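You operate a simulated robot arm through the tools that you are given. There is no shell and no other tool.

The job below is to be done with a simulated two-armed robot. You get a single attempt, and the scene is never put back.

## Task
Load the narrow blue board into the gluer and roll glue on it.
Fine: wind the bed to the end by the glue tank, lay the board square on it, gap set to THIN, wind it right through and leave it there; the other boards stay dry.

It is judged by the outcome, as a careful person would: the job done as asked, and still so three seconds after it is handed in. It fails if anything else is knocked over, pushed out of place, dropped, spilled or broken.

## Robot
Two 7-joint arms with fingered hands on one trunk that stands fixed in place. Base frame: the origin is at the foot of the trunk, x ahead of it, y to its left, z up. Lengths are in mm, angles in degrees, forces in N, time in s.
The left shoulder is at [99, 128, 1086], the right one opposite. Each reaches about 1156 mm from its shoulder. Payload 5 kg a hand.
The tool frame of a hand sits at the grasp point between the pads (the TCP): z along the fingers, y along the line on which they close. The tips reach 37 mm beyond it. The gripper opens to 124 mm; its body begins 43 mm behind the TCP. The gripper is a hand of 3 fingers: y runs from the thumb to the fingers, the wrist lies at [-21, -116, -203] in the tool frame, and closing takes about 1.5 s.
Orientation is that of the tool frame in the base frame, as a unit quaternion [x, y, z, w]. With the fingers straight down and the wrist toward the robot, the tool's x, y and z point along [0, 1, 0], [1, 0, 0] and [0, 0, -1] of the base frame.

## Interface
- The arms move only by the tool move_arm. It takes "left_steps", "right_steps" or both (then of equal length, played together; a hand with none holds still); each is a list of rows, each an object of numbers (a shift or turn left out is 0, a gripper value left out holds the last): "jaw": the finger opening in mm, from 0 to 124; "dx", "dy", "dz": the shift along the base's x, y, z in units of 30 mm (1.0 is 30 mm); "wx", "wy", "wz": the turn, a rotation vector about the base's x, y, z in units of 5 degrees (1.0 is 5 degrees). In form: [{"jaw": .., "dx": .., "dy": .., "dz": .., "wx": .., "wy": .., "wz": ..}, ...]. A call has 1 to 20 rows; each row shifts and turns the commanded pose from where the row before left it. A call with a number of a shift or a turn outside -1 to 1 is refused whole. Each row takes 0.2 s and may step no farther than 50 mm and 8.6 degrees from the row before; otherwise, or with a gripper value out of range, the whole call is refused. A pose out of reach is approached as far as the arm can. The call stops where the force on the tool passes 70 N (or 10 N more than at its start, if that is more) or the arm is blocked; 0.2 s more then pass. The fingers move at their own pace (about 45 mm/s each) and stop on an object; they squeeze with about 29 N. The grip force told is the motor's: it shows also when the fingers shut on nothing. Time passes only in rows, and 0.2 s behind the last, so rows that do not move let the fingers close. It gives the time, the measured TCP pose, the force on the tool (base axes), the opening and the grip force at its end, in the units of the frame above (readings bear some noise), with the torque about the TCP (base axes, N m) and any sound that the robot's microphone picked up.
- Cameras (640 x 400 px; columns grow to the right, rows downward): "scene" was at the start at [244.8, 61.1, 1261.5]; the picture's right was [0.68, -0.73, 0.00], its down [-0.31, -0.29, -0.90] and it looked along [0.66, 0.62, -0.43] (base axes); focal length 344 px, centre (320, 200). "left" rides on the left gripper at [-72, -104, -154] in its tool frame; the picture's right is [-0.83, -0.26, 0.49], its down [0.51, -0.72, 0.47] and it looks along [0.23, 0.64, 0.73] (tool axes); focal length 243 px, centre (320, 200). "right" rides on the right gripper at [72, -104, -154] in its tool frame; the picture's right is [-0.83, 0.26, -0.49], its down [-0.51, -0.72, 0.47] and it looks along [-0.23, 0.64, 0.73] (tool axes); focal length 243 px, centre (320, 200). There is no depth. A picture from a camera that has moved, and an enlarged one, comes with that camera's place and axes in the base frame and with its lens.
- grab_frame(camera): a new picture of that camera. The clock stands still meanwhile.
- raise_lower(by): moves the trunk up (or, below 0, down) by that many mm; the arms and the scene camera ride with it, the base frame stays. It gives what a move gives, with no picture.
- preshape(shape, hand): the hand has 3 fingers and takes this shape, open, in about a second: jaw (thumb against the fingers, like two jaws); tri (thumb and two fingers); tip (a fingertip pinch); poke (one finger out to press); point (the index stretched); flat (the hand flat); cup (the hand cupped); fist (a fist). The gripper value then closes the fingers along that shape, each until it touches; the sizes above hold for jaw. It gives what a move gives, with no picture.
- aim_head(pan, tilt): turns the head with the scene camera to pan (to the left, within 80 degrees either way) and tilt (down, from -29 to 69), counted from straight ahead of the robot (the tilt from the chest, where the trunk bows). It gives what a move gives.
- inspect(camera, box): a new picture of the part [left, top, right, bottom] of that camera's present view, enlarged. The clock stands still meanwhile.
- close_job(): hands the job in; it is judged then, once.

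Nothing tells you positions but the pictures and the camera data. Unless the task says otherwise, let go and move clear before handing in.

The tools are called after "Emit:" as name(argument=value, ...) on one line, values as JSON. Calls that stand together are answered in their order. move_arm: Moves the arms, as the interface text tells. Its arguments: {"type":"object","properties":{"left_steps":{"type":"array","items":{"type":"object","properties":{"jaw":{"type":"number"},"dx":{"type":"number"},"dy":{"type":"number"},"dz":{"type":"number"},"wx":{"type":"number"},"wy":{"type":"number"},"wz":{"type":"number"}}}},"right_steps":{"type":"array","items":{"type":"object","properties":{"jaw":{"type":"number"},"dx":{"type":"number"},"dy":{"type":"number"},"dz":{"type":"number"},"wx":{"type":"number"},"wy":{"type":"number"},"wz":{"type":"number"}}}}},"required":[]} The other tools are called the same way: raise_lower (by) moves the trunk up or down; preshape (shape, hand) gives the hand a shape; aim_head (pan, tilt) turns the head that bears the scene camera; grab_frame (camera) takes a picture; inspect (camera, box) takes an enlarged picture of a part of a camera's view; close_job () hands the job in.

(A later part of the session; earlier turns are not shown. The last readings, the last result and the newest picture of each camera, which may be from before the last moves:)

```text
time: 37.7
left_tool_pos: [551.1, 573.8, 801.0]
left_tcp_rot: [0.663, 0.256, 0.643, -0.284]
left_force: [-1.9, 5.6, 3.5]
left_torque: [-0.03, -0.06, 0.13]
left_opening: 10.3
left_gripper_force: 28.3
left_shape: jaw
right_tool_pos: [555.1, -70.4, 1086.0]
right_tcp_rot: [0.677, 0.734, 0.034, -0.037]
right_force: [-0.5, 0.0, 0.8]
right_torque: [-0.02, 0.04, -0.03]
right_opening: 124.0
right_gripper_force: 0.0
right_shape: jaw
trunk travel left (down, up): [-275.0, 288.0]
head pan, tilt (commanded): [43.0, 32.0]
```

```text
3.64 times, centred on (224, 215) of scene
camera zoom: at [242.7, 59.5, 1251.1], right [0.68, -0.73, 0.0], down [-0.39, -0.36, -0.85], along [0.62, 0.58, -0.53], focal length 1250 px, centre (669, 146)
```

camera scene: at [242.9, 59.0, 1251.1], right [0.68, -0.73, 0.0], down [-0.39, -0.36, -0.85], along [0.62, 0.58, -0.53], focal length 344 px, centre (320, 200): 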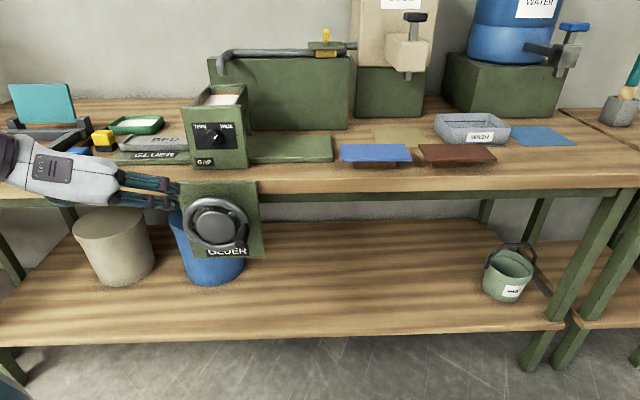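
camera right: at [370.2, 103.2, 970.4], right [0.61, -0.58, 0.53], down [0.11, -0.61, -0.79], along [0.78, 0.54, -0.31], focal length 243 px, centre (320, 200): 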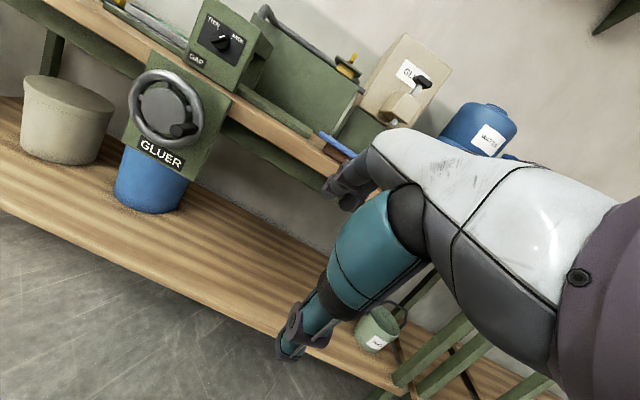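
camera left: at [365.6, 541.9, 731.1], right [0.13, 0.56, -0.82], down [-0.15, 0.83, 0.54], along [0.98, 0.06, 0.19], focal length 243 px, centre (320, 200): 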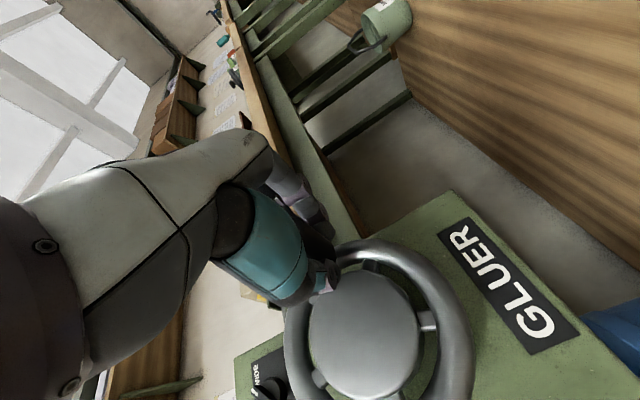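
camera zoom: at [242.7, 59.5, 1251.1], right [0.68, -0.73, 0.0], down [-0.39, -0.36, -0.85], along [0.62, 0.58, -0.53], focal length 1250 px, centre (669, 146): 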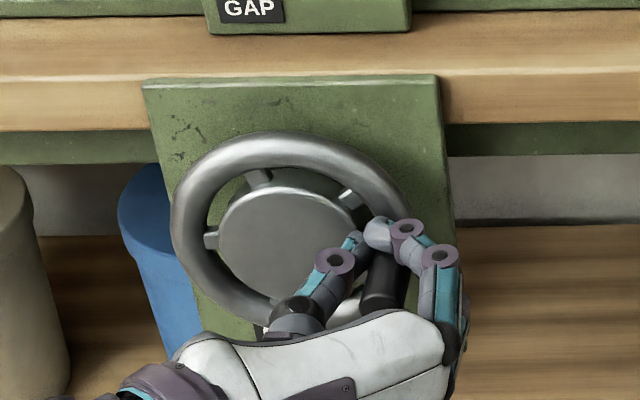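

Emit:
move_arm(left_steps=[{"dx": -0.066, "dy": 0.066, "dz": 0.38}, {"dx": -0.111, "dy": 0.111, "dz": 0.36}, {"dx": -0.153, "dy": 0.153, "dz": 0.327}, {"dx": -0.191, "dy": 0.191, "dz": 0.287}, {}])

Emit:
inspect(camera="scene", box=[100, 100, 340, 290])

```text
time: 38.9
left_tool_pos: [536.7, 587.9, 843.1]
left_tcp_rot: [0.662, 0.255, 0.645, -0.284]
left_force: [5.8, -15.1, 6.6]
left_torque: [-0.17, -0.35, -0.66]
left_opening: 10.1
left_gripper_force: 28.6
left_shape: jaw
right_tool_pos: [556.7, -73.7, 1084.9]
right_tcp_rot: [0.677, 0.734, 0.035, -0.039]
right_force: [0.3, 0.0, 1.0]
right_torque: [0.01, 0.01, 0.02]
right_opening: 123.9
right_gripper_force: 0.1
right_shape: jaw
trunk travel left (down, up): [-275.0, 288.0]
head pan, tilt (commanded): [43.0, 32.0]
```

```text
2.11 times, centred on (220, 195) of scene
camera zoom: at [243.2, 57.1, 1251.1], right [0.68, -0.73, 0.0], down [-0.39, -0.36, -0.85], along [0.62, 0.58, -0.53], focal length 724 px, centre (530, 210)
```

zoom: 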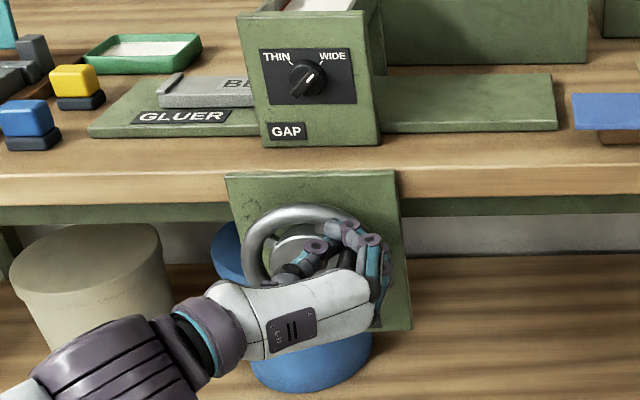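

The bed moves right with counter-clockwise turning—about 60 mm for 40°. I'll carry on around the circle, watching the forces.

Emit:
move_arm(left_steps=[{"dx": -0.13, "dy": 0.13, "dz": 0.39}, {"dx": -0.264, "dy": 0.264, "dz": 0.213}, {"dx": -0.29, "dy": 0.29, "dz": 0.137}, {"dx": -0.302, "dy": 0.302, "dz": 0.057}, {}])

Emit:
inspect(camera="scene", box=[100, 100, 340, 290])

```text
time: 40.1
left_tool_pos: [506.4, 615.3, 871.8]
left_tcp_rot: [0.66, 0.253, 0.648, -0.285]
left_force: [15.8, -5.4, 45.1]
left_torque: [0.15, -1.72, -0.39]
left_opening: 9.4
left_gripper_force: 29.4
left_shape: jaw
right_tool_pos: [553.6, -75.5, 1086.3]
right_tcp_rot: [0.677, 0.734, 0.036, -0.039]
right_force: [0.3, -1.0, -0.5]
right_torque: [-0.05, 0.02, 0.0]
right_opening: 123.9
right_gripper_force: 0.1
right_shape: jaw
trunk travel left (down, up): [-275.0, 288.0]
head pan, tilt (commanded): [43.0, 32.0]
```

```text
2.11 times, centred on (220, 195) of scene
camera zoom: at [241.4, 54.7, 1251.8], right [0.68, -0.73, 0.0], down [-0.39, -0.36, -0.85], along [0.62, 0.58, -0.53], focal length 724 px, centre (530, 210)
```

zoom: 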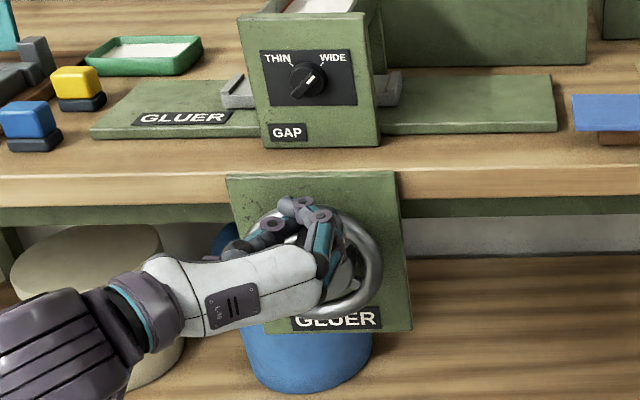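

The bed is going through under the tower; the upward force says the circle's centre is a bit higher than I took it. I'll correct the arc and continue.

Emit:
move_arm(left_steps=[{"dx": -0.226, "dy": 0.226, "dz": 0.183}, {"dx": -0.299, "dy": 0.299, "dz": -0.093}, {"dx": -0.278, "dy": 0.278, "dz": -0.173}, {"dx": -0.252, "dy": 0.252, "dz": -0.243}, {}])

Emit:
inspect(camera="scene", box=[100, 100, 340, 290])

```text
time: 41.3
left_tool_pos: [474.6, 652.5, 853.9]
left_tcp_rot: [0.664, 0.256, 0.642, -0.285]
left_force: [0.6, -0.3, 0.3]
left_torque: [-0.04, 0.04, 0.05]
left_opening: 8.3
left_gripper_force: 29.0
left_shape: jaw
right_tool_pos: [554.9, -71.6, 1086.0]
right_tcp_rot: [0.677, 0.734, 0.034, -0.039]
right_force: [0.1, -0.3, 0.2]
right_torque: [-0.05, 0.01, -0.02]
right_opening: 124.0
right_gripper_force: 0.0
right_shape: jaw
trunk travel left (down, up): [-275.0, 288.0]
head pan, tilt (commanded): [43.0, 32.0]
```

```text
2.11 times, centred on (220, 195) of scene
camera zoom: at [242.5, 58.9, 1251.0], right [0.68, -0.73, 0.0], down [-0.39, -0.36, -0.85], along [0.62, 0.58, -0.53], focal length 724 px, centre (530, 210)
```

zoom: 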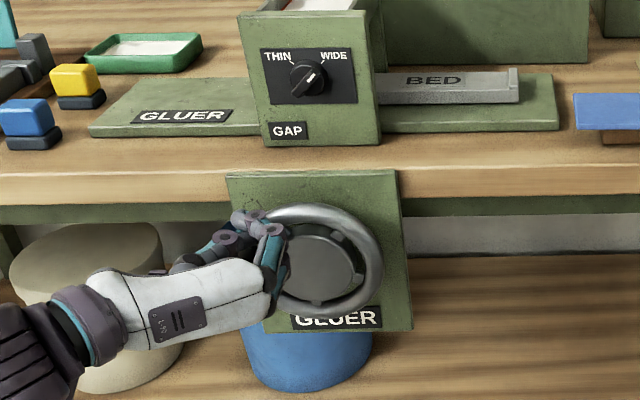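

Emit:
grab_frame(camera="left")

Emit:
inspect(camera="scene", box=[150, 160, 270, 250])

Emit:
inspect(camera="scene", box=[220, 100, 350, 180])

```text
taken
camera left: at [288.7, 619.7, 789.4], right [0.13, 0.55, -0.82], down [-0.15, 0.83, 0.53], along [0.98, 0.06, 0.19], focal length 243 px, centre (320, 200)
```

left: 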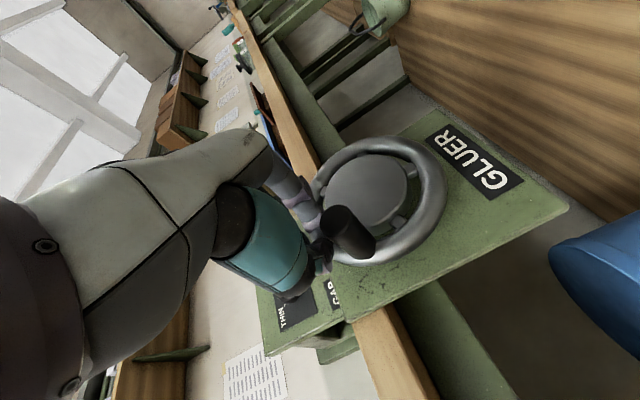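

```text
4.44 times, centred on (210, 205) of scene
camera zoom: at [242.5, 58.9, 1251.0], right [0.68, -0.73, 0.0], down [-0.39, -0.36, -0.85], along [0.62, 0.58, -0.53], focal length 1528 px, centre (809, 178)
```

zoom: 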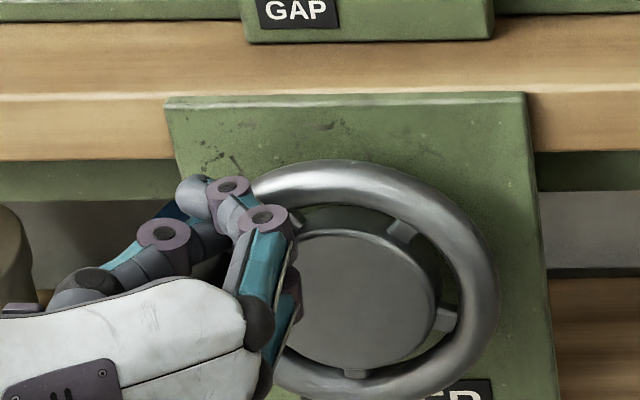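

```text
4.92 times, centred on (285, 140) of scene
camera zoom: at [242.5, 58.9, 1251.0], right [0.68, -0.73, 0.0], down [-0.39, -0.36, -0.85], along [0.62, 0.58, -0.53], focal length 1693 px, centre (492, 495)
```

zoom: 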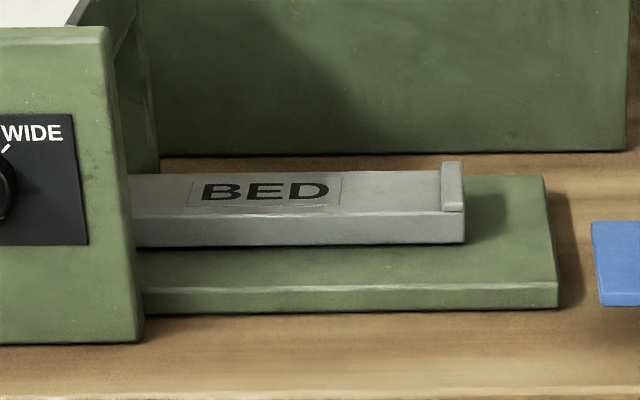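

The handle slipped ahead of the fingers, but the bed is now nearly at the right end (about 45 mm left). I'll back off, open, and look at where the handle is.

Emit:
move_arm(left_steps=[{"dx": -0.7, "dy": -0.7}, {"dx": -0.7, "dy": -0.7}, {"dx": -0.6, "dy": -0.6, "jaw": 75}, {}, {}, {}])

Emit:
grab_frame(camera="left")

Emit:
inspect(camera="scene", box=[150, 160, 270, 250])

```text
time: 42.7
left_tool_pos: [415.3, 591.4, 855.5]
left_tcp_rot: [0.663, 0.256, 0.643, -0.284]
left_force: [-0.7, 0.3, 0.3]
left_torque: [0.01, 0.03, -0.03]
left_opening: 74.6
left_gripper_force: 0.1
left_shape: jaw
right_tool_pos: [554.9, -71.6, 1085.1]
right_tcp_rot: [0.677, 0.734, 0.035, -0.038]
right_force: [0.2, 0.4, 0.3]
right_torque: [-0.04, -0.02, 0.03]
right_opening: 124.1
right_gripper_force: 0.0
right_shape: jaw
trunk travel left (down, up): [-275.0, 288.0]
head pan, tilt (commanded): [43.0, 32.0]
```

```text
taken
camera left: at [230.7, 559.3, 789.2], right [0.13, 0.55, -0.82], down [-0.15, 0.83, 0.54], along [0.98, 0.06, 0.19], focal length 243 px, centre (320, 200)
```

left: 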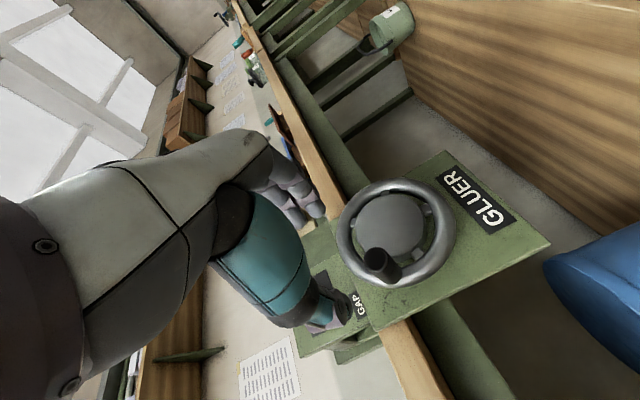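

```text
4.44 times, centred on (210, 205) of scene
camera zoom: at [243.3, 59.4, 1250.9], right [0.68, -0.73, 0.0], down [-0.39, -0.36, -0.85], along [0.62, 0.58, -0.53], focal length 1528 px, centre (809, 178)
```

zoom: 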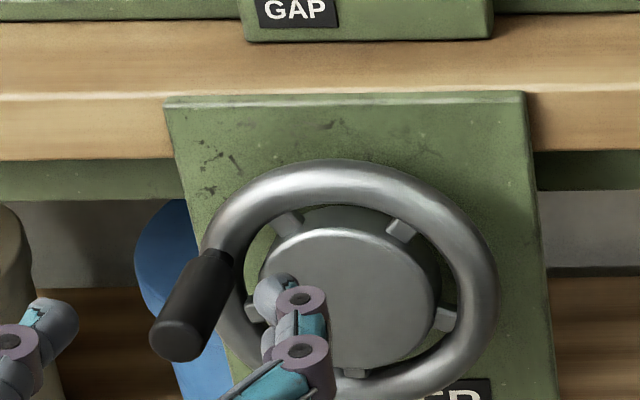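

The handle is at about 10 o'clock now (along −138, z 820). I'll regrip it there and push it on to the end.

Emit:
move_arm(left_steps=[{"dx": -0.16, "dy": 0.16, "dz": -0.6}, {"dx": -0.16, "dy": 0.16, "dz": -0.58}, {"dx": 0.49, "dy": 0.49}, {"dx": 0.49, "dy": 0.49}, {"dx": 0.49, "dy": 0.49}, {"dx": 0.49, "dy": 0.49}, {"jaw": 5}, {}, {}, {}, {}, {}])

Emit:
inspect(camera="scene", box=[150, 160, 270, 250])

```text
time: 45.3
left_tool_pos: [466.1, 659.6, 819.5]
left_tcp_rot: [0.664, 0.256, 0.643, -0.284]
left_force: [-0.7, 4.5, 0.5]
left_torque: [-0.03, -0.02, 0.09]
left_opening: 13.5
left_gripper_force: 29.3
left_shape: jaw
right_tool_pos: [556.3, -71.9, 1084.9]
right_tcp_rot: [0.678, 0.734, 0.034, -0.037]
right_force: [0.4, -0.9, 1.0]
right_torque: [0.0, 0.0, 0.0]
right_opening: 124.3
right_gripper_force: 0.2
right_shape: jaw
trunk travel left (down, up): [-275.0, 288.0]
head pan, tilt (commanded): [43.0, 32.0]
```

```text
4.44 times, centred on (210, 205) of scene
camera zoom: at [243.1, 59.6, 1251.0], right [0.68, -0.73, 0.0], down [-0.39, -0.36, -0.85], along [0.62, 0.58, -0.53], focal length 1528 px, centre (809, 178)
```

zoom: 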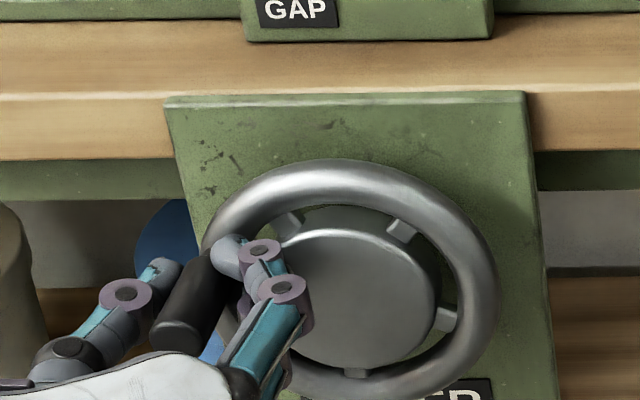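

Emit:
move_arm(left_steps=[{"dx": -0.033, "dy": 0.033, "dz": -0.327}, {"dx": 0.002, "dy": -0.002, "dz": -0.367}, {"dx": 0.05, "dy": -0.05, "dz": -0.36}, {}])

Emit:
inspect(camera="scene", box=[100, 100, 340, 290])

```text
time: 46.3
left_tool_pos: [463.5, 658.6, 788.7]
left_tcp_rot: [0.663, 0.256, 0.643, -0.284]
left_force: [-18.7, 10.3, 14.0]
left_torque: [0.23, -0.34, 0.72]
left_opening: 13.5
left_gripper_force: 29.0
left_shape: jaw
right_tool_pos: [553.4, -70.6, 1086.5]
right_tcp_rot: [0.677, 0.734, 0.035, -0.037]
right_force: [0.2, 0.5, 0.9]
right_torque: [-0.02, 0.03, 0.0]
right_opening: 123.9
right_gripper_force: 0.0
right_shape: jaw
trunk travel left (down, up): [-275.0, 288.0]
head pan, tilt (commanded): [43.0, 32.0]
```

```text
2.11 times, centred on (220, 195) of scene
camera zoom: at [240.7, 59.4, 1251.5], right [0.68, -0.73, 0.0], down [-0.39, -0.36, -0.85], along [0.62, 0.58, -0.53], focal length 724 px, centre (530, 210)
```

zoom: 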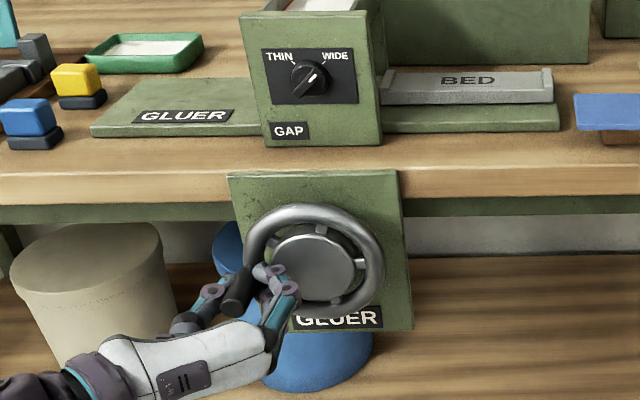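

The bed is almost at the right end. A little more to reach the stop.

Emit:
move_arm(left_steps=[{"dx": 0.06, "dy": -0.06, "dz": -0.2}, {"dx": 0.05, "dy": -0.05, "dz": -0.15}, {}])

Emit:
inspect(camera="scene", box=[220, 100, 350, 180])

```text
time: 47.1
left_tool_pos: [467.6, 654.6, 778.0]
left_tcp_rot: [0.664, 0.255, 0.643, -0.283]
left_force: [2.1, -3.2, -3.6]
left_torque: [-0.01, 0.04, -0.1]
left_opening: 10.8
left_gripper_force: 28.8
left_shape: jaw
right_tool_pos: [554.5, -70.3, 1084.0]
right_tcp_rot: [0.677, 0.734, 0.034, -0.038]
right_force: [1.2, 0.5, -0.4]
right_torque: [0.0, -0.01, -0.02]
right_opening: 124.0
right_gripper_force: 0.1
right_shape: jaw
trunk travel left (down, up): [-275.0, 288.0]
head pan, tilt (commanded): [43.0, 32.0]
```

```text
4.92 times, centred on (285, 140) of scene
camera zoom: at [243.0, 59.6, 1251.0], right [0.68, -0.73, 0.0], down [-0.39, -0.36, -0.85], along [0.62, 0.58, -0.53], focal length 1693 px, centre (492, 495)
```

zoom: 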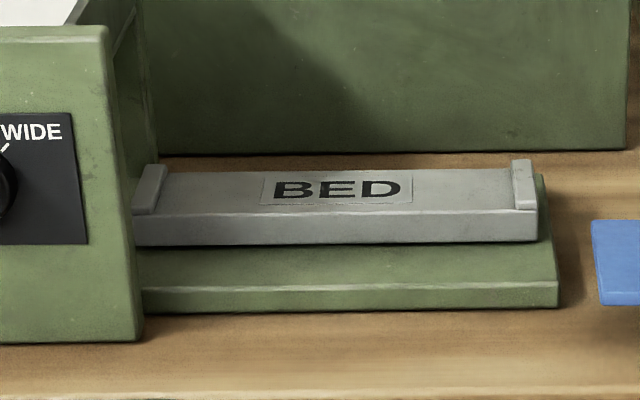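

Emit:
inspect(camera="scene", box=[150, 160, 270, 250])

Emit:
grab_frame(camera="left")

```text
4.44 times, centred on (210, 205) of scene
camera zoom: at [243.0, 59.6, 1251.0], right [0.68, -0.73, 0.0], down [-0.39, -0.36, -0.85], along [0.62, 0.58, -0.53], focal length 1528 px, centre (809, 178)
```

zoom: 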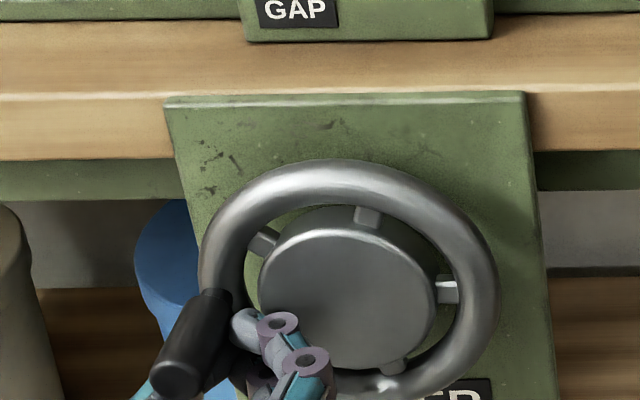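

```text
taken
camera left: at [283.2, 622.5, 711.6], right [0.13, 0.55, -0.82], down [-0.15, 0.83, 0.53], along [0.98, 0.05, 0.19], focal length 243 px, centre (320, 200)
```

left: 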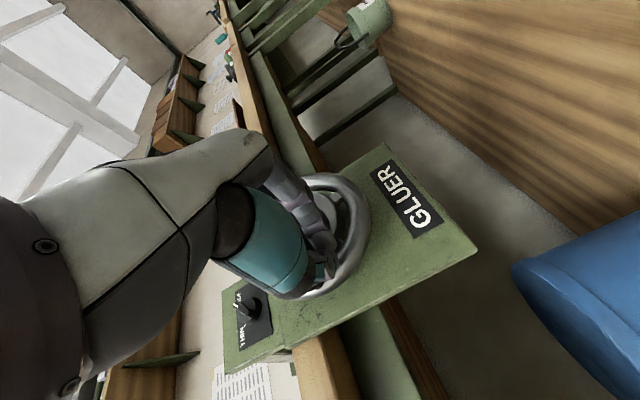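

The grip slipped once more with the bed about 8 mm from flush. I'll regrip and nudge it again to learn if that is the stop.

Emit:
move_arm(left_steps=[{"jaw": 75}, {}, {}, {}, {"dx": -0.24, "dy": 0.24, "dz": 0.65}, {"jaw": 0}, {}, {}, {}, {}, {}, {}])

Emit:
move_arm(left_steps=[{"dx": 0.02, "dy": -0.02, "dz": -0.15}, {"dx": 0.02, "dy": -0.02, "dz": -0.15}, {"dx": 0.02, "dy": -0.02, "dz": -0.1}])

Emit:
inspect(camera="scene", box=[220, 100, 350, 180])

Emit:
inspect(camera="scene", box=[150, 160, 270, 250])

```text
time: 49.7
left_tool_pos: [460.1, 663.5, 799.2]
left_tcp_rot: [0.663, 0.255, 0.643, -0.285]
left_force: [0.1, 2.9, 1.6]
left_torque: [0.0, -0.05, 0.0]
left_opening: 14.2
left_gripper_force: 28.4
left_shape: jaw
right_tool_pos: [555.3, -71.6, 1084.4]
right_tcp_rot: [0.677, 0.734, 0.034, -0.037]
right_force: [0.8, -1.2, 0.0]
right_torque: [-0.01, 0.01, -0.02]
right_opening: 124.1
right_gripper_force: 0.1
right_shape: jaw
trunk travel left (down, up): [-275.0, 288.0]
head pan, tilt (commanded): [43.0, 32.0]
```

```text
time: 50.5
left_tool_pos: [463.0, 660.4, 792.3]
left_tcp_rot: [0.66, 0.254, 0.646, -0.286]
left_force: [2.2, 19.6, 41.9]
left_torque: [0.65, -0.88, 0.25]
left_opening: 12.2
left_gripper_force: 28.3
left_shape: jaw
right_tool_pos: [553.5, -72.5, 1086.2]
right_tcp_rot: [0.677, 0.734, 0.035, -0.038]
right_force: [0.4, 0.5, -0.2]
right_torque: [0.02, 0.0, -0.01]
right_opening: 123.9
right_gripper_force: 0.1
right_shape: jaw
trunk travel left (down, up): [-275.0, 288.0]
head pan, tilt (commanded): [43.0, 32.0]
```

```text
4.92 times, centred on (285, 140) of scene
camera zoom: at [240.6, 57.4, 1251.9], right [0.68, -0.73, 0.0], down [-0.39, -0.36, -0.85], along [0.62, 0.58, -0.53], focal length 1693 px, centre (492, 495)
```

zoom: 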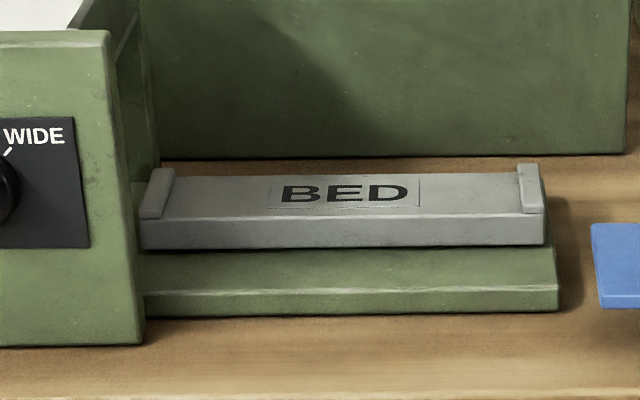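

```text
4.44 times, centred on (210, 205) of scene
camera zoom: at [240.6, 57.4, 1251.9], right [0.68, -0.73, 0.0], down [-0.39, -0.36, -0.85], along [0.62, 0.58, -0.53], focal length 1528 px, centre (809, 178)
```

zoom: 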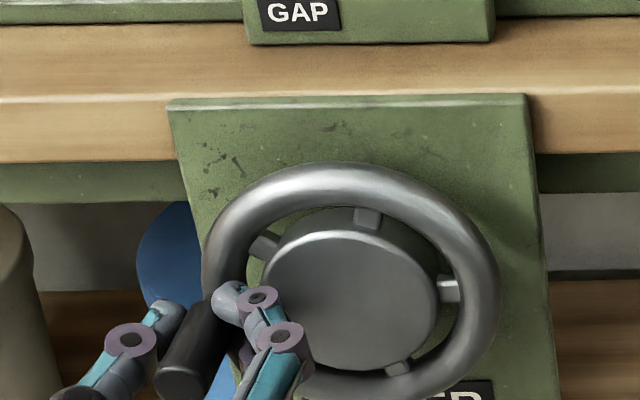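

The strong resistance (42 N) shows the bed is at its right stop. I'll let go, retreat, and bring the hand up to the gap knob for a closer look.

Emit:
move_arm(left_steps=[{"jaw": 75}, {}, {}, {}, {"dx": -0.7, "dy": -0.7}, {"dx": -0.7, "dy": -0.7}, {"dx": -0.7, "dy": -0.7}, {"dx": 0.24, "dy": -0.24, "dz": 0.95}, {"dx": 0.24, "dy": -0.24, "dz": 0.95}, {"dx": 0.24, "dy": -0.24, "dz": 0.95}, {"dx": 0.24, "dy": -0.24, "dz": 0.95}, {"dx": 0.24, "dy": -0.24, "dz": 0.95}, {"dx": 0.24, "dy": -0.24, "dz": 0.95}, {"dx": 0.7, "dy": 0.7}, {"dx": 0.7, "dy": 0.7}, {"dx": 0.7, "dy": 0.7}, {"dx": 0.5, "dy": 0.5}])

Emit:
grab_frame(camera="left")

Emit:
inspect(camera="scene", box=[160, 70, 288, 180])

```text
time: 54.1
left_tool_pos: [532.8, 663.9, 945.0]
left_tcp_rot: [0.664, 0.255, 0.643, -0.284]
left_force: [0.0, 0.2, 0.0]
left_torque: [0.03, 0.01, 0.0]
left_opening: 74.6
left_gripper_force: 0.0
left_shape: jaw
left hand out of reach, approached as far as the arm can: row 11, 12, 13
right_tool_pos: [555.7, -70.8, 1085.9]
right_tcp_rot: [0.678, 0.734, 0.033, -0.038]
right_force: [0.3, 1.4, 0.0]
right_torque: [0.0, 0.03, -0.03]
right_opening: 123.9
right_gripper_force: 0.2
right_shape: jaw
trunk travel left (down, up): [-275.0, 288.0]
head pan, tilt (commanded): [43.0, 32.0]
```

```text
taken
camera left: at [346.6, 631.9, 879.0], right [0.13, 0.55, -0.82], down [-0.15, 0.83, 0.54], along [0.98, 0.06, 0.19], focal length 243 px, centre (320, 200)
```

left: 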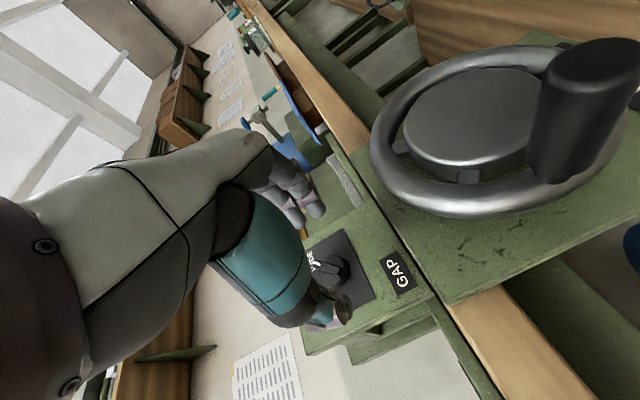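

```text
3.64 times, centred on (224, 125) of scene
camera zoom: at [243.6, 59.6, 1250.8], right [0.68, -0.73, 0.0], down [-0.39, -0.36, -0.85], along [0.62, 0.58, -0.53], focal length 1250 px, centre (669, 473)
```

zoom: 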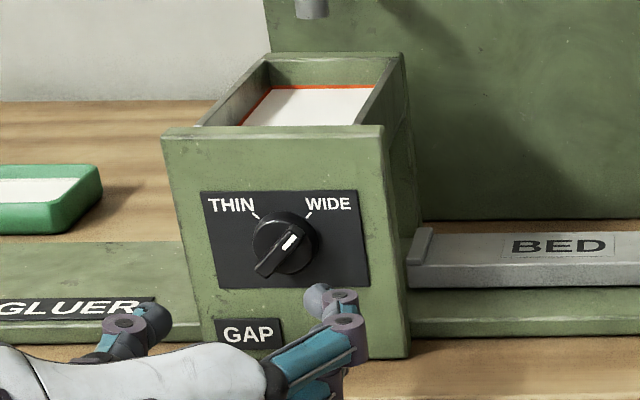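

Emit:
inspect(camera="left", box=[280, 210, 440, 330])

Emit:
inspect(camera="scene", box=[192, 105, 240, 135])

```text
3.33 times, centred on (360, 270) of left
camera zoom: at [346.6, 631.9, 879.0], right [0.13, 0.55, -0.82], down [-0.15, 0.83, 0.54], along [0.98, 0.06, 0.19], focal length 809 px, centre (187, -33)
```

zoom: 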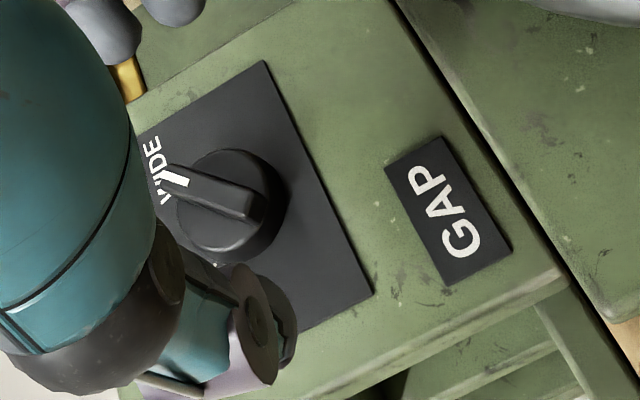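

```text
13.33 times, centred on (216, 120) of scene
camera zoom: at [243.6, 59.6, 1250.8], right [0.68, -0.73, 0.0], down [-0.39, -0.36, -0.85], along [0.62, 0.58, -0.53], focal length 4585 px, centre (1707, 1267)
```

zoom: 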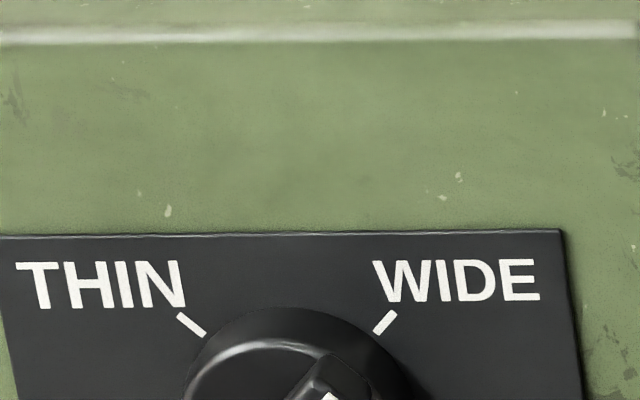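

The knob's bar centre is at about (along −80, depth 936, z 964), pointing to WIDE. I'll roll the hand so that its closing line is square to the bar and centre on it.

Emit:
move_arm(left_steps=[{"wx": 1, "wy": 1, "jaw": 50, "dx": 0.1, "dy": -0.1, "dz": 0.2}, {"wx": 1, "wy": 1, "dx": 0.1, "dy": -0.1, "dz": 0.2}, {"wx": 1, "wy": 1, "dx": 0.1, "dy": -0.1, "dz": 0.2}, {"wx": 1, "wy": 1}, {"wx": 1, "wy": 1}, {}])

Emit:
inspect(camera="scene", box=[160, 70, 288, 180])

Emit:
grab_frame(camera="left")

```text
time: 55.5
left_tool_pos: [540.4, 653.4, 963.1]
left_tcp_rot: [0.709, 0.044, 0.525, -0.469]
left_force: [-0.2, -0.3, -0.4]
left_torque: [0.02, 0.02, -0.04]
left_opening: 50.3
left_gripper_force: 0.1
left_shape: jaw
right_tool_pos: [555.4, -71.2, 1084.7]
right_tcp_rot: [0.677, 0.734, 0.035, -0.038]
right_force: [0.1, -0.7, -0.4]
right_torque: [-0.01, -0.05, 0.01]
right_opening: 124.0
right_gripper_force: 0.0
right_shape: jaw
trunk travel left (down, up): [-275.0, 288.0]
head pan, tilt (commanded): [43.0, 32.0]
```

```text
3.64 times, centred on (224, 125) of scene
camera zoom: at [243.0, 59.3, 1251.0], right [0.68, -0.73, 0.0], down [-0.39, -0.36, -0.85], along [0.62, 0.58, -0.53], focal length 1250 px, centre (669, 473)
```

zoom: 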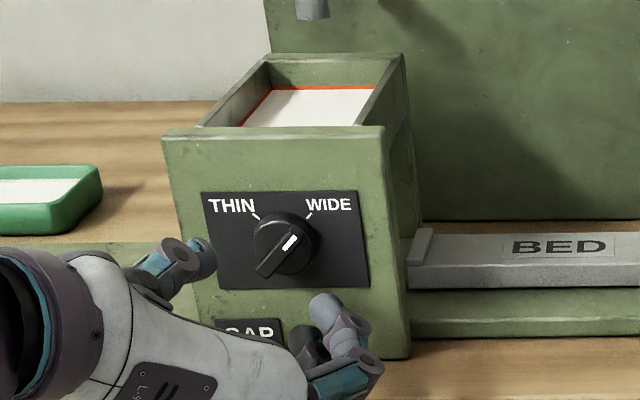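

```text
taken
camera left: at [342.4, 634.2, 971.4], right [-0.17, 0.85, -0.5], down [0.16, 0.52, 0.84], along [0.97, 0.06, -0.22], focal length 243 px, centre (320, 200)
```

left: 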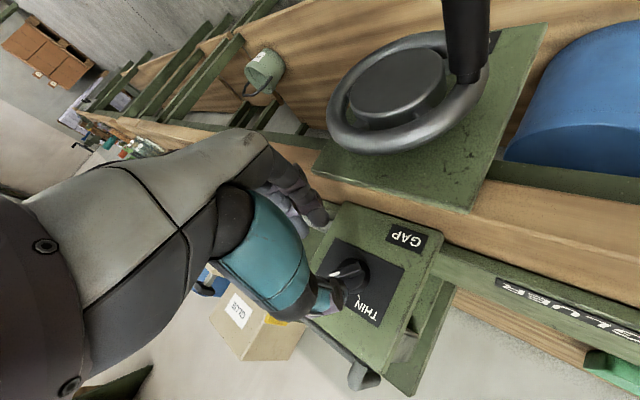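

Aligned. I'll move in to the bar and pinch it.

Emit:
move_arm(left_steps=[{"dx": 0.5, "dy": 0.5}, {"dx": 0.5, "dy": 0.5}, {"dx": 0.4, "dy": 0.4}, {"jaw": 0}, {}, {}, {}, {}])

Emit:
inspect(camera="scene", box=[160, 70, 288, 180])

Emit:
inspect(camera="left", box=[240, 150, 460, 350])

```text
time: 57.3
left_tool_pos: [581.5, 692.5, 963.5]
left_tcp_rot: [0.709, 0.045, 0.525, -0.468]
left_force: [-10.9, -15.6, -6.9]
left_torque: [-0.3, 0.25, -0.24]
left_opening: 16.4
left_gripper_force: 28.6
left_shape: jaw
right_tool_pos: [554.9, -72.4, 1084.4]
right_tcp_rot: [0.678, 0.734, 0.035, -0.039]
right_force: [1.2, -0.8, -0.7]
right_torque: [-0.01, 0.01, 0.01]
right_opening: 124.0
right_gripper_force: 0.0
right_shape: jaw
trunk travel left (down, up): [-275.0, 288.0]
head pan, tilt (commanded): [43.0, 32.0]
```

```text
3.64 times, centred on (224, 125) of scene
camera zoom: at [242.4, 58.0, 1251.2], right [0.68, -0.73, 0.0], down [-0.39, -0.36, -0.85], along [0.62, 0.58, -0.53], focal length 1250 px, centre (669, 473)
```

zoom: 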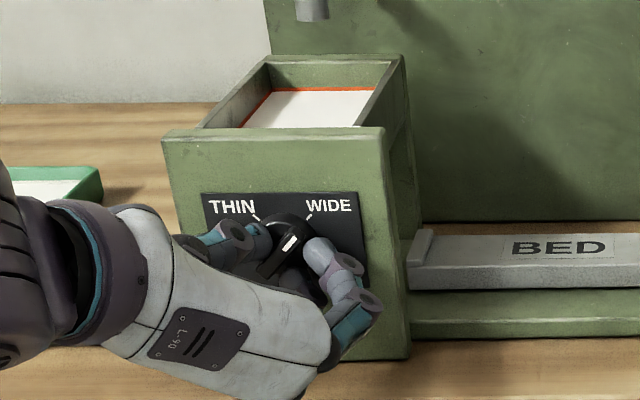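

```text
2.00 times, centred on (350, 250) of left
camera zoom: at [383.1, 674.1, 971.7], right [-0.17, 0.85, -0.5], down [0.16, 0.52, 0.84], along [0.97, 0.06, -0.22], focal length 485 px, centre (260, 100)
```

zoom: 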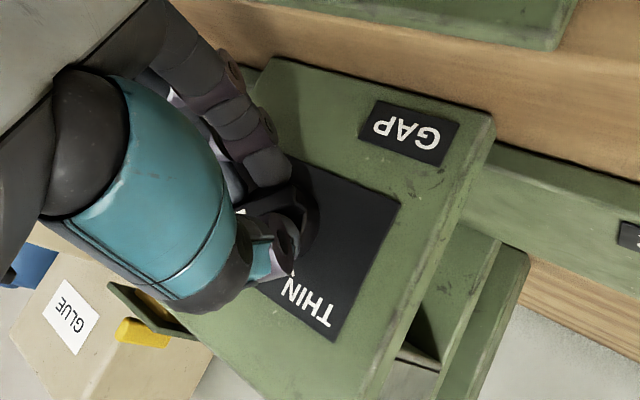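

The bar is pinched. Now I turn it counter-clockwise toward THIN in stages.

Emit:
move_arm(left_steps=[{"wx": -0.7, "wy": -0.7}, {"wx": -0.7, "wy": -0.7}, {"wx": -0.7, "wy": -0.7}, {"wx": -0.7, "wy": -0.7}, {"wx": -0.7, "wy": -0.7}, {"wx": -0.7, "wy": -0.7}, {}])

Emit:
inspect(camera="scene", box=[160, 70, 288, 180])

```text
time: 58.9
left_tool_pos: [582.2, 692.2, 964.7]
left_tcp_rot: [0.674, 0.223, 0.629, -0.317]
left_force: [-21.7, -31.8, -11.8]
left_torque: [-0.46, 0.46, -0.37]
left_opening: 16.2
left_gripper_force: 29.6
left_shape: jaw
right_tool_pos: [553.7, -74.0, 1085.8]
right_tcp_rot: [0.678, 0.733, 0.035, -0.039]
right_force: [0.1, -0.5, 0.2]
right_torque: [-0.01, 0.02, -0.01]
right_opening: 124.0
right_gripper_force: 0.0
right_shape: jaw
trunk travel left (down, up): [-275.0, 288.0]
head pan, tilt (commanded): [43.0, 32.0]
```

```text
3.64 times, centred on (224, 125) of scene
camera zoom: at [241.5, 56.5, 1251.4], right [0.68, -0.73, 0.0], down [-0.39, -0.36, -0.85], along [0.62, 0.58, -0.53], focal length 1250 px, centre (669, 473)
```

zoom: 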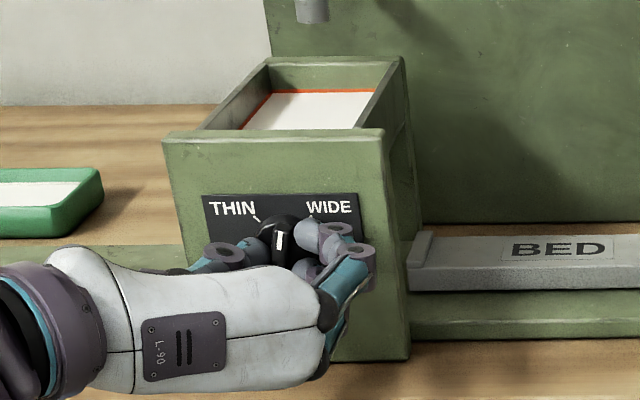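

The knob follows and now points straight up. I'll ease back slightly and keep turning to THIN.

Emit:
move_arm(left_steps=[{"wx": -0.7, "wy": -0.7, "dx": -0.05, "dy": -0.05}, {"wx": -0.7, "wy": -0.7, "dx": -0.03, "dy": -0.03}, {"wx": -0.7, "wy": -0.7}, {"wx": -0.7, "wy": -0.7}, {"wx": -0.7, "wy": -0.7}, {"wx": -0.7, "wy": -0.7}, {"wx": -0.7, "wy": -0.7}, {}])

Emit:
inspect(camera="scene", box=[160, 70, 288, 180])

```text
time: 60.7
left_tool_pos: [581.3, 691.9, 963.6]
left_tcp_rot: [0.579, 0.412, 0.695, -0.112]
left_force: [5.6, 3.5, 9.2]
left_torque: [0.32, -0.34, -0.13]
left_opening: 14.8
left_gripper_force: 28.9
left_shape: jaw
right_tool_pos: [557.1, -71.1, 1085.6]
right_tcp_rot: [0.678, 0.734, 0.034, -0.039]
right_force: [0.4, 0.0, 0.4]
right_torque: [0.01, 0.02, -0.02]
right_opening: 124.0
right_gripper_force: 0.1
right_shape: jaw
trunk travel left (down, up): [-275.0, 288.0]
head pan, tilt (commanded): [43.0, 32.0]
```

```text
3.64 times, centred on (224, 125) of scene
camera zoom: at [243.1, 58.6, 1251.1], right [0.68, -0.73, 0.0], down [-0.39, -0.36, -0.85], along [0.62, 0.58, -0.53], focal length 1250 px, centre (669, 473)
```

zoom: 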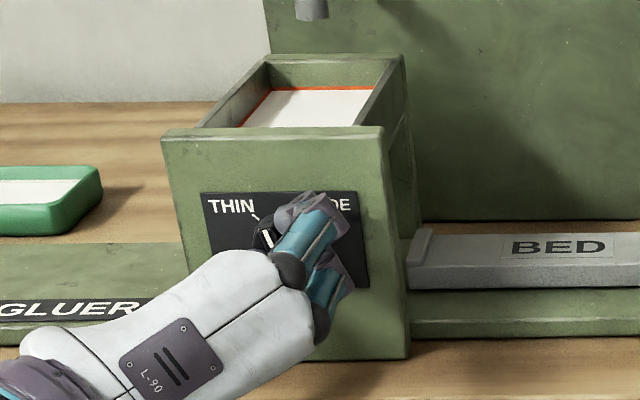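

Emit:
move_arm(left_steps=[{"wx": -0.7, "wy": -0.7}, {"wx": -0.7, "wy": -0.7}, {"wx": -0.7, "wy": -0.7}, {}])

Emit:
inspect(camera="scene", box=[196, 105, 244, 135])

Emit:
inspect(camera="left", box=[240, 150, 460, 350])

```text
time: 61.7
left_tool_pos: [580.5, 691.7, 964.0]
left_tcp_rot: [0.52, 0.482, 0.705, -0.021]
left_force: [-4.6, -7.3, 4.8]
left_torque: [0.14, -0.13, -0.25]
left_opening: 14.8
left_gripper_force: 29.1
left_shape: jaw
right_tool_pos: [554.4, -72.1, 1085.4]
right_tcp_rot: [0.677, 0.734, 0.034, -0.039]
right_force: [0.0, 0.0, 0.3]
right_torque: [0.0, 0.01, -0.04]
right_opening: 124.0
right_gripper_force: 0.1
right_shape: jaw
trunk travel left (down, up): [-275.0, 288.0]
head pan, tilt (commanded): [43.0, 32.0]
```

```text
13.33 times, centred on (220, 120) of scene
camera zoom: at [242.1, 57.9, 1251.3], right [0.68, -0.73, 0.0], down [-0.39, -0.36, -0.85], along [0.62, 0.58, -0.53], focal length 4585 px, centre (1653, 1267)
```

zoom: 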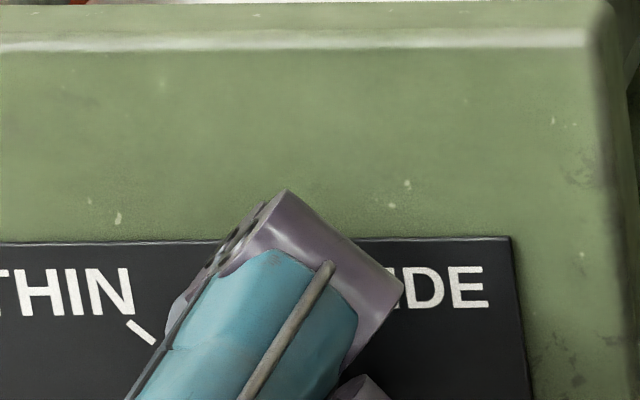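

```text
2.00 times, centred on (350, 250) of left
camera zoom: at [448.2, 606.2, 841.3], right [0.59, 0.09, -0.8], down [-0.28, 0.96, -0.1], along [0.76, 0.28, 0.59], focal length 485 px, centre (260, 100)
```

zoom: 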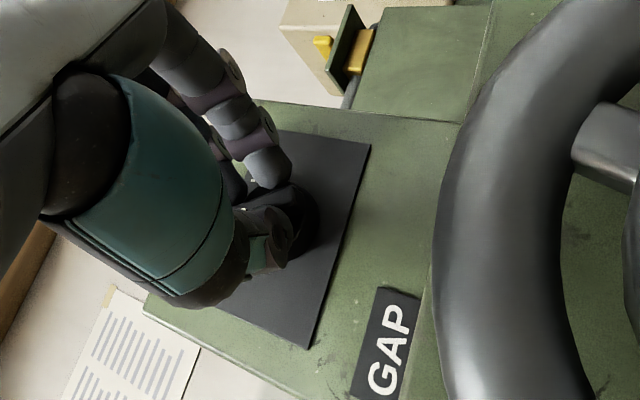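

I'll let go and back off to check where the pointer stands.

Emit:
move_arm(left_steps=[{"jaw": 50}, {}, {}, {"dx": -0.6, "dy": -0.6}, {"dx": -0.6, "dy": -0.6}, {"dx": -0.3, "dy": -0.3, "dz": -0.5}])

Emit:
inspect(camera="scene", box=[184, 100, 264, 150])

Emit:
grab_frame(camera="left")

```text
time: 63.1
left_tool_pos: [536.0, 646.4, 948.6]
left_tcp_rot: [0.521, 0.482, 0.704, -0.021]
left_force: [-0.4, -0.8, 0.2]
left_torque: [-0.02, 0.0, 0.0]
left_opening: 49.7
left_gripper_force: 0.0
left_shape: jaw
right_tool_pos: [555.0, -70.1, 1085.6]
right_tcp_rot: [0.677, 0.734, 0.034, -0.038]
right_force: [-0.5, -0.3, -0.1]
right_torque: [-0.01, -0.01, 0.02]
right_opening: 124.2
right_gripper_force: 0.2
right_shape: jaw
trunk travel left (down, up): [-275.0, 288.0]
head pan, tilt (commanded): [43.0, 32.0]
```

```text
8.00 times, centred on (224, 125) of scene
camera zoom: at [243.1, 59.3, 1251.0], right [0.68, -0.73, 0.0], down [-0.39, -0.36, -0.85], along [0.62, 0.58, -0.53], focal length 2751 px, centre (1088, 800)
```

zoom: 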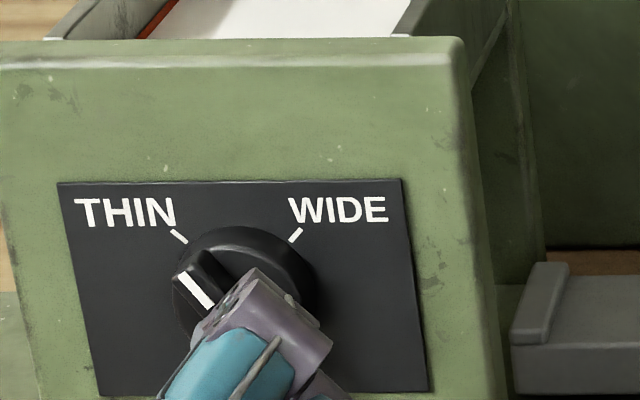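

```text
taken
camera left: at [404.1, 562.0, 825.9], right [0.59, 0.09, -0.8], down [-0.28, 0.96, -0.1], along [0.76, 0.28, 0.59], focal length 243 px, centre (320, 200)
```

left: 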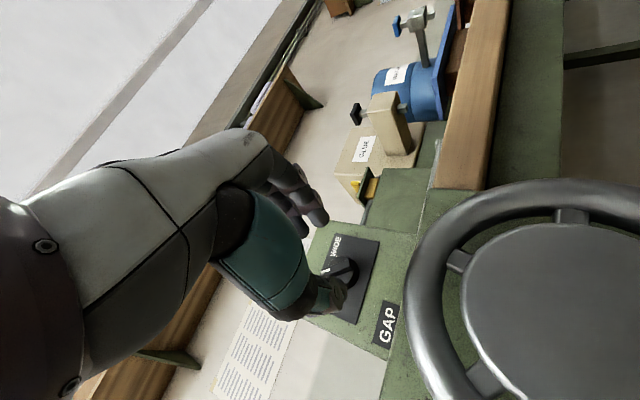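

Emit:
move_arm(left_steps=[{"dx": -0.7, "dy": 0.3, "dz": -0.3}, {"dx": -0.7, "dy": 0.3, "dz": -0.3}, {"dx": -0.7, "dy": 0.5, "dz": -0.2}])

Emit:
inspect(camera="scene", box=[190, 110, 246, 145])

```text
time: 63.9
left_tool_pos: [471.7, 681.1, 923.1]
left_tcp_rot: [0.521, 0.481, 0.704, -0.021]
left_force: [-1.3, 1.2, 0.1]
left_torque: [0.01, 0.05, -0.02]
left_opening: 49.8
left_gripper_force: 0.1
left_shape: jaw
right_tool_pos: [555.6, -72.1, 1085.9]
right_tcp_rot: [0.677, 0.734, 0.034, -0.039]
right_force: [0.1, -0.6, -0.4]
right_torque: [0.0, -0.01, -0.01]
right_opening: 124.0
right_gripper_force: 0.0
right_shape: jaw
trunk travel left (down, up): [-275.0, 288.0]
head pan, tilt (commanded): [43.0, 32.0]
```

```text
11.43 times, centred on (218, 128) of scene
camera zoom: at [242.4, 59.3, 1251.2], right [0.68, -0.73, 0.0], down [-0.39, -0.36, -0.85], along [0.62, 0.58, -0.53], focal length 3930 px, centre (1486, 1029)
```

zoom: 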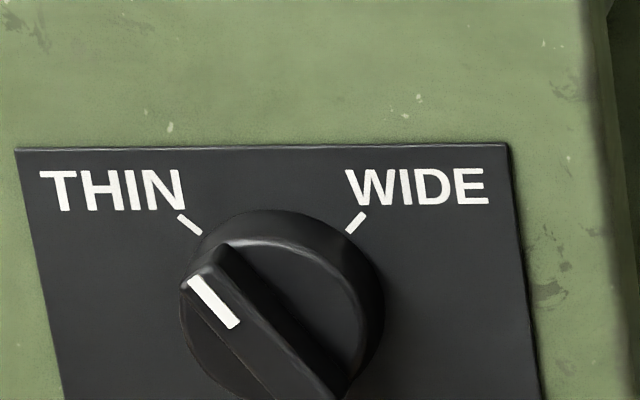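

Measured against the ticks (±45°), the pointer stands about 31° left, so it needs ~14° more. I'll regrip and turn it the rest of the way.

Emit:
move_arm(left_steps=[{"dx": 0.77, "dy": -0.3, "dz": 0.45}, {"dx": 0.77, "dy": -0.3, "dz": 0.45, "wx": 0.7, "wy": 0.7}, {"dx": 0.77, "dy": -0.3, "dz": 0.46, "wx": 0.7, "wy": 0.7}, {}, {"dx": 0.45, "dy": 0.45}, {"dx": 0.45, "dy": 0.45}, {"dx": 0.4, "dy": 0.4}, {"jaw": 0}, {}, {}, {}, {}])

Emit:
move_arm(left_steps=[{"wx": -0.6, "wy": -0.6}, {"wx": -0.6, "wy": -0.6}, {"wx": -0.6, "wy": -0.6}, {"wx": -0.6, "wy": -0.6}, {}])

```text
time: 66.5
left_tool_pos: [580.2, 690.4, 966.5]
left_tcp_rot: [0.56, 0.436, 0.7, -0.083]
left_force: [-1.3, -2.9, 2.6]
left_torque: [0.12, -0.13, -0.2]
left_opening: 11.2
left_gripper_force: 29.1
left_shape: jaw
right_tool_pos: [555.4, -72.5, 1085.3]
right_tcp_rot: [0.677, 0.734, 0.033, -0.039]
right_force: [0.1, -0.1, -0.5]
right_torque: [-0.02, 0.03, 0.0]
right_opening: 124.1
right_gripper_force: 0.1
right_shape: jaw
trunk travel left (down, up): [-275.0, 288.0]
head pan, tilt (commanded): [43.0, 32.0]
```

```text
time: 67.7
left_tool_pos: [580.4, 691.1, 965.4]
left_tcp_rot: [0.489, 0.513, 0.705, 0.023]
left_force: [-3.9, -16.0, -0.4]
left_torque: [0.14, 0.06, -0.43]
left_opening: 10.4
left_gripper_force: 29.2
left_shape: jaw
right_tool_pos: [554.6, -72.7, 1084.7]
right_tcp_rot: [0.677, 0.734, 0.034, -0.039]
right_force: [-0.2, -0.3, -0.3]
right_torque: [-0.01, -0.03, -0.03]
right_opening: 124.0
right_gripper_force: 0.0
right_shape: jaw
trunk travel left (down, up): [-275.0, 288.0]
head pan, tilt (commanded): [43.0, 32.0]
```

Emit:
move_arm(left_steps=[{"jaw": 50}, {}, {}, {"dx": -0.6, "dy": -0.6}, {"dx": -0.6, "dy": -0.6}, {"dx": -0.7, "dy": 0.3, "dz": -0.3}, {"dx": -0.7, "dy": 0.3, "dz": -0.3}, {"dx": -0.7, "dy": 0.5, "dz": -0.2}])

Emit:
inspect(camera="scene", box=[190, 110, 246, 145])

```text
time: 69.5
left_tool_pos: [482.6, 689.8, 942.5]
left_tcp_rot: [0.489, 0.513, 0.705, 0.024]
left_force: [-0.1, 0.3, 0.3]
left_torque: [-0.02, -0.04, -0.02]
left_opening: 49.4
left_gripper_force: 0.1
left_shape: jaw
right_tool_pos: [554.5, -71.7, 1084.8]
right_tcp_rot: [0.678, 0.734, 0.033, -0.038]
right_force: [0.6, 0.8, 0.8]
right_torque: [0.01, -0.04, 0.02]
right_opening: 124.0
right_gripper_force: 0.1
right_shape: jaw
trunk travel left (down, up): [-275.0, 288.0]
head pan, tilt (commanded): [43.0, 32.0]
```

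```text
11.43 times, centred on (218, 128) of scene
camera zoom: at [242.6, 59.5, 1251.1], right [0.68, -0.73, 0.0], down [-0.39, -0.36, -0.85], along [0.62, 0.58, -0.53], focal length 3930 px, centre (1486, 1029)
```

zoom: 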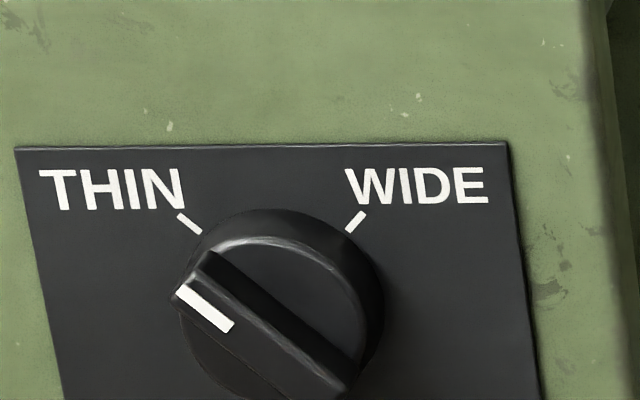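

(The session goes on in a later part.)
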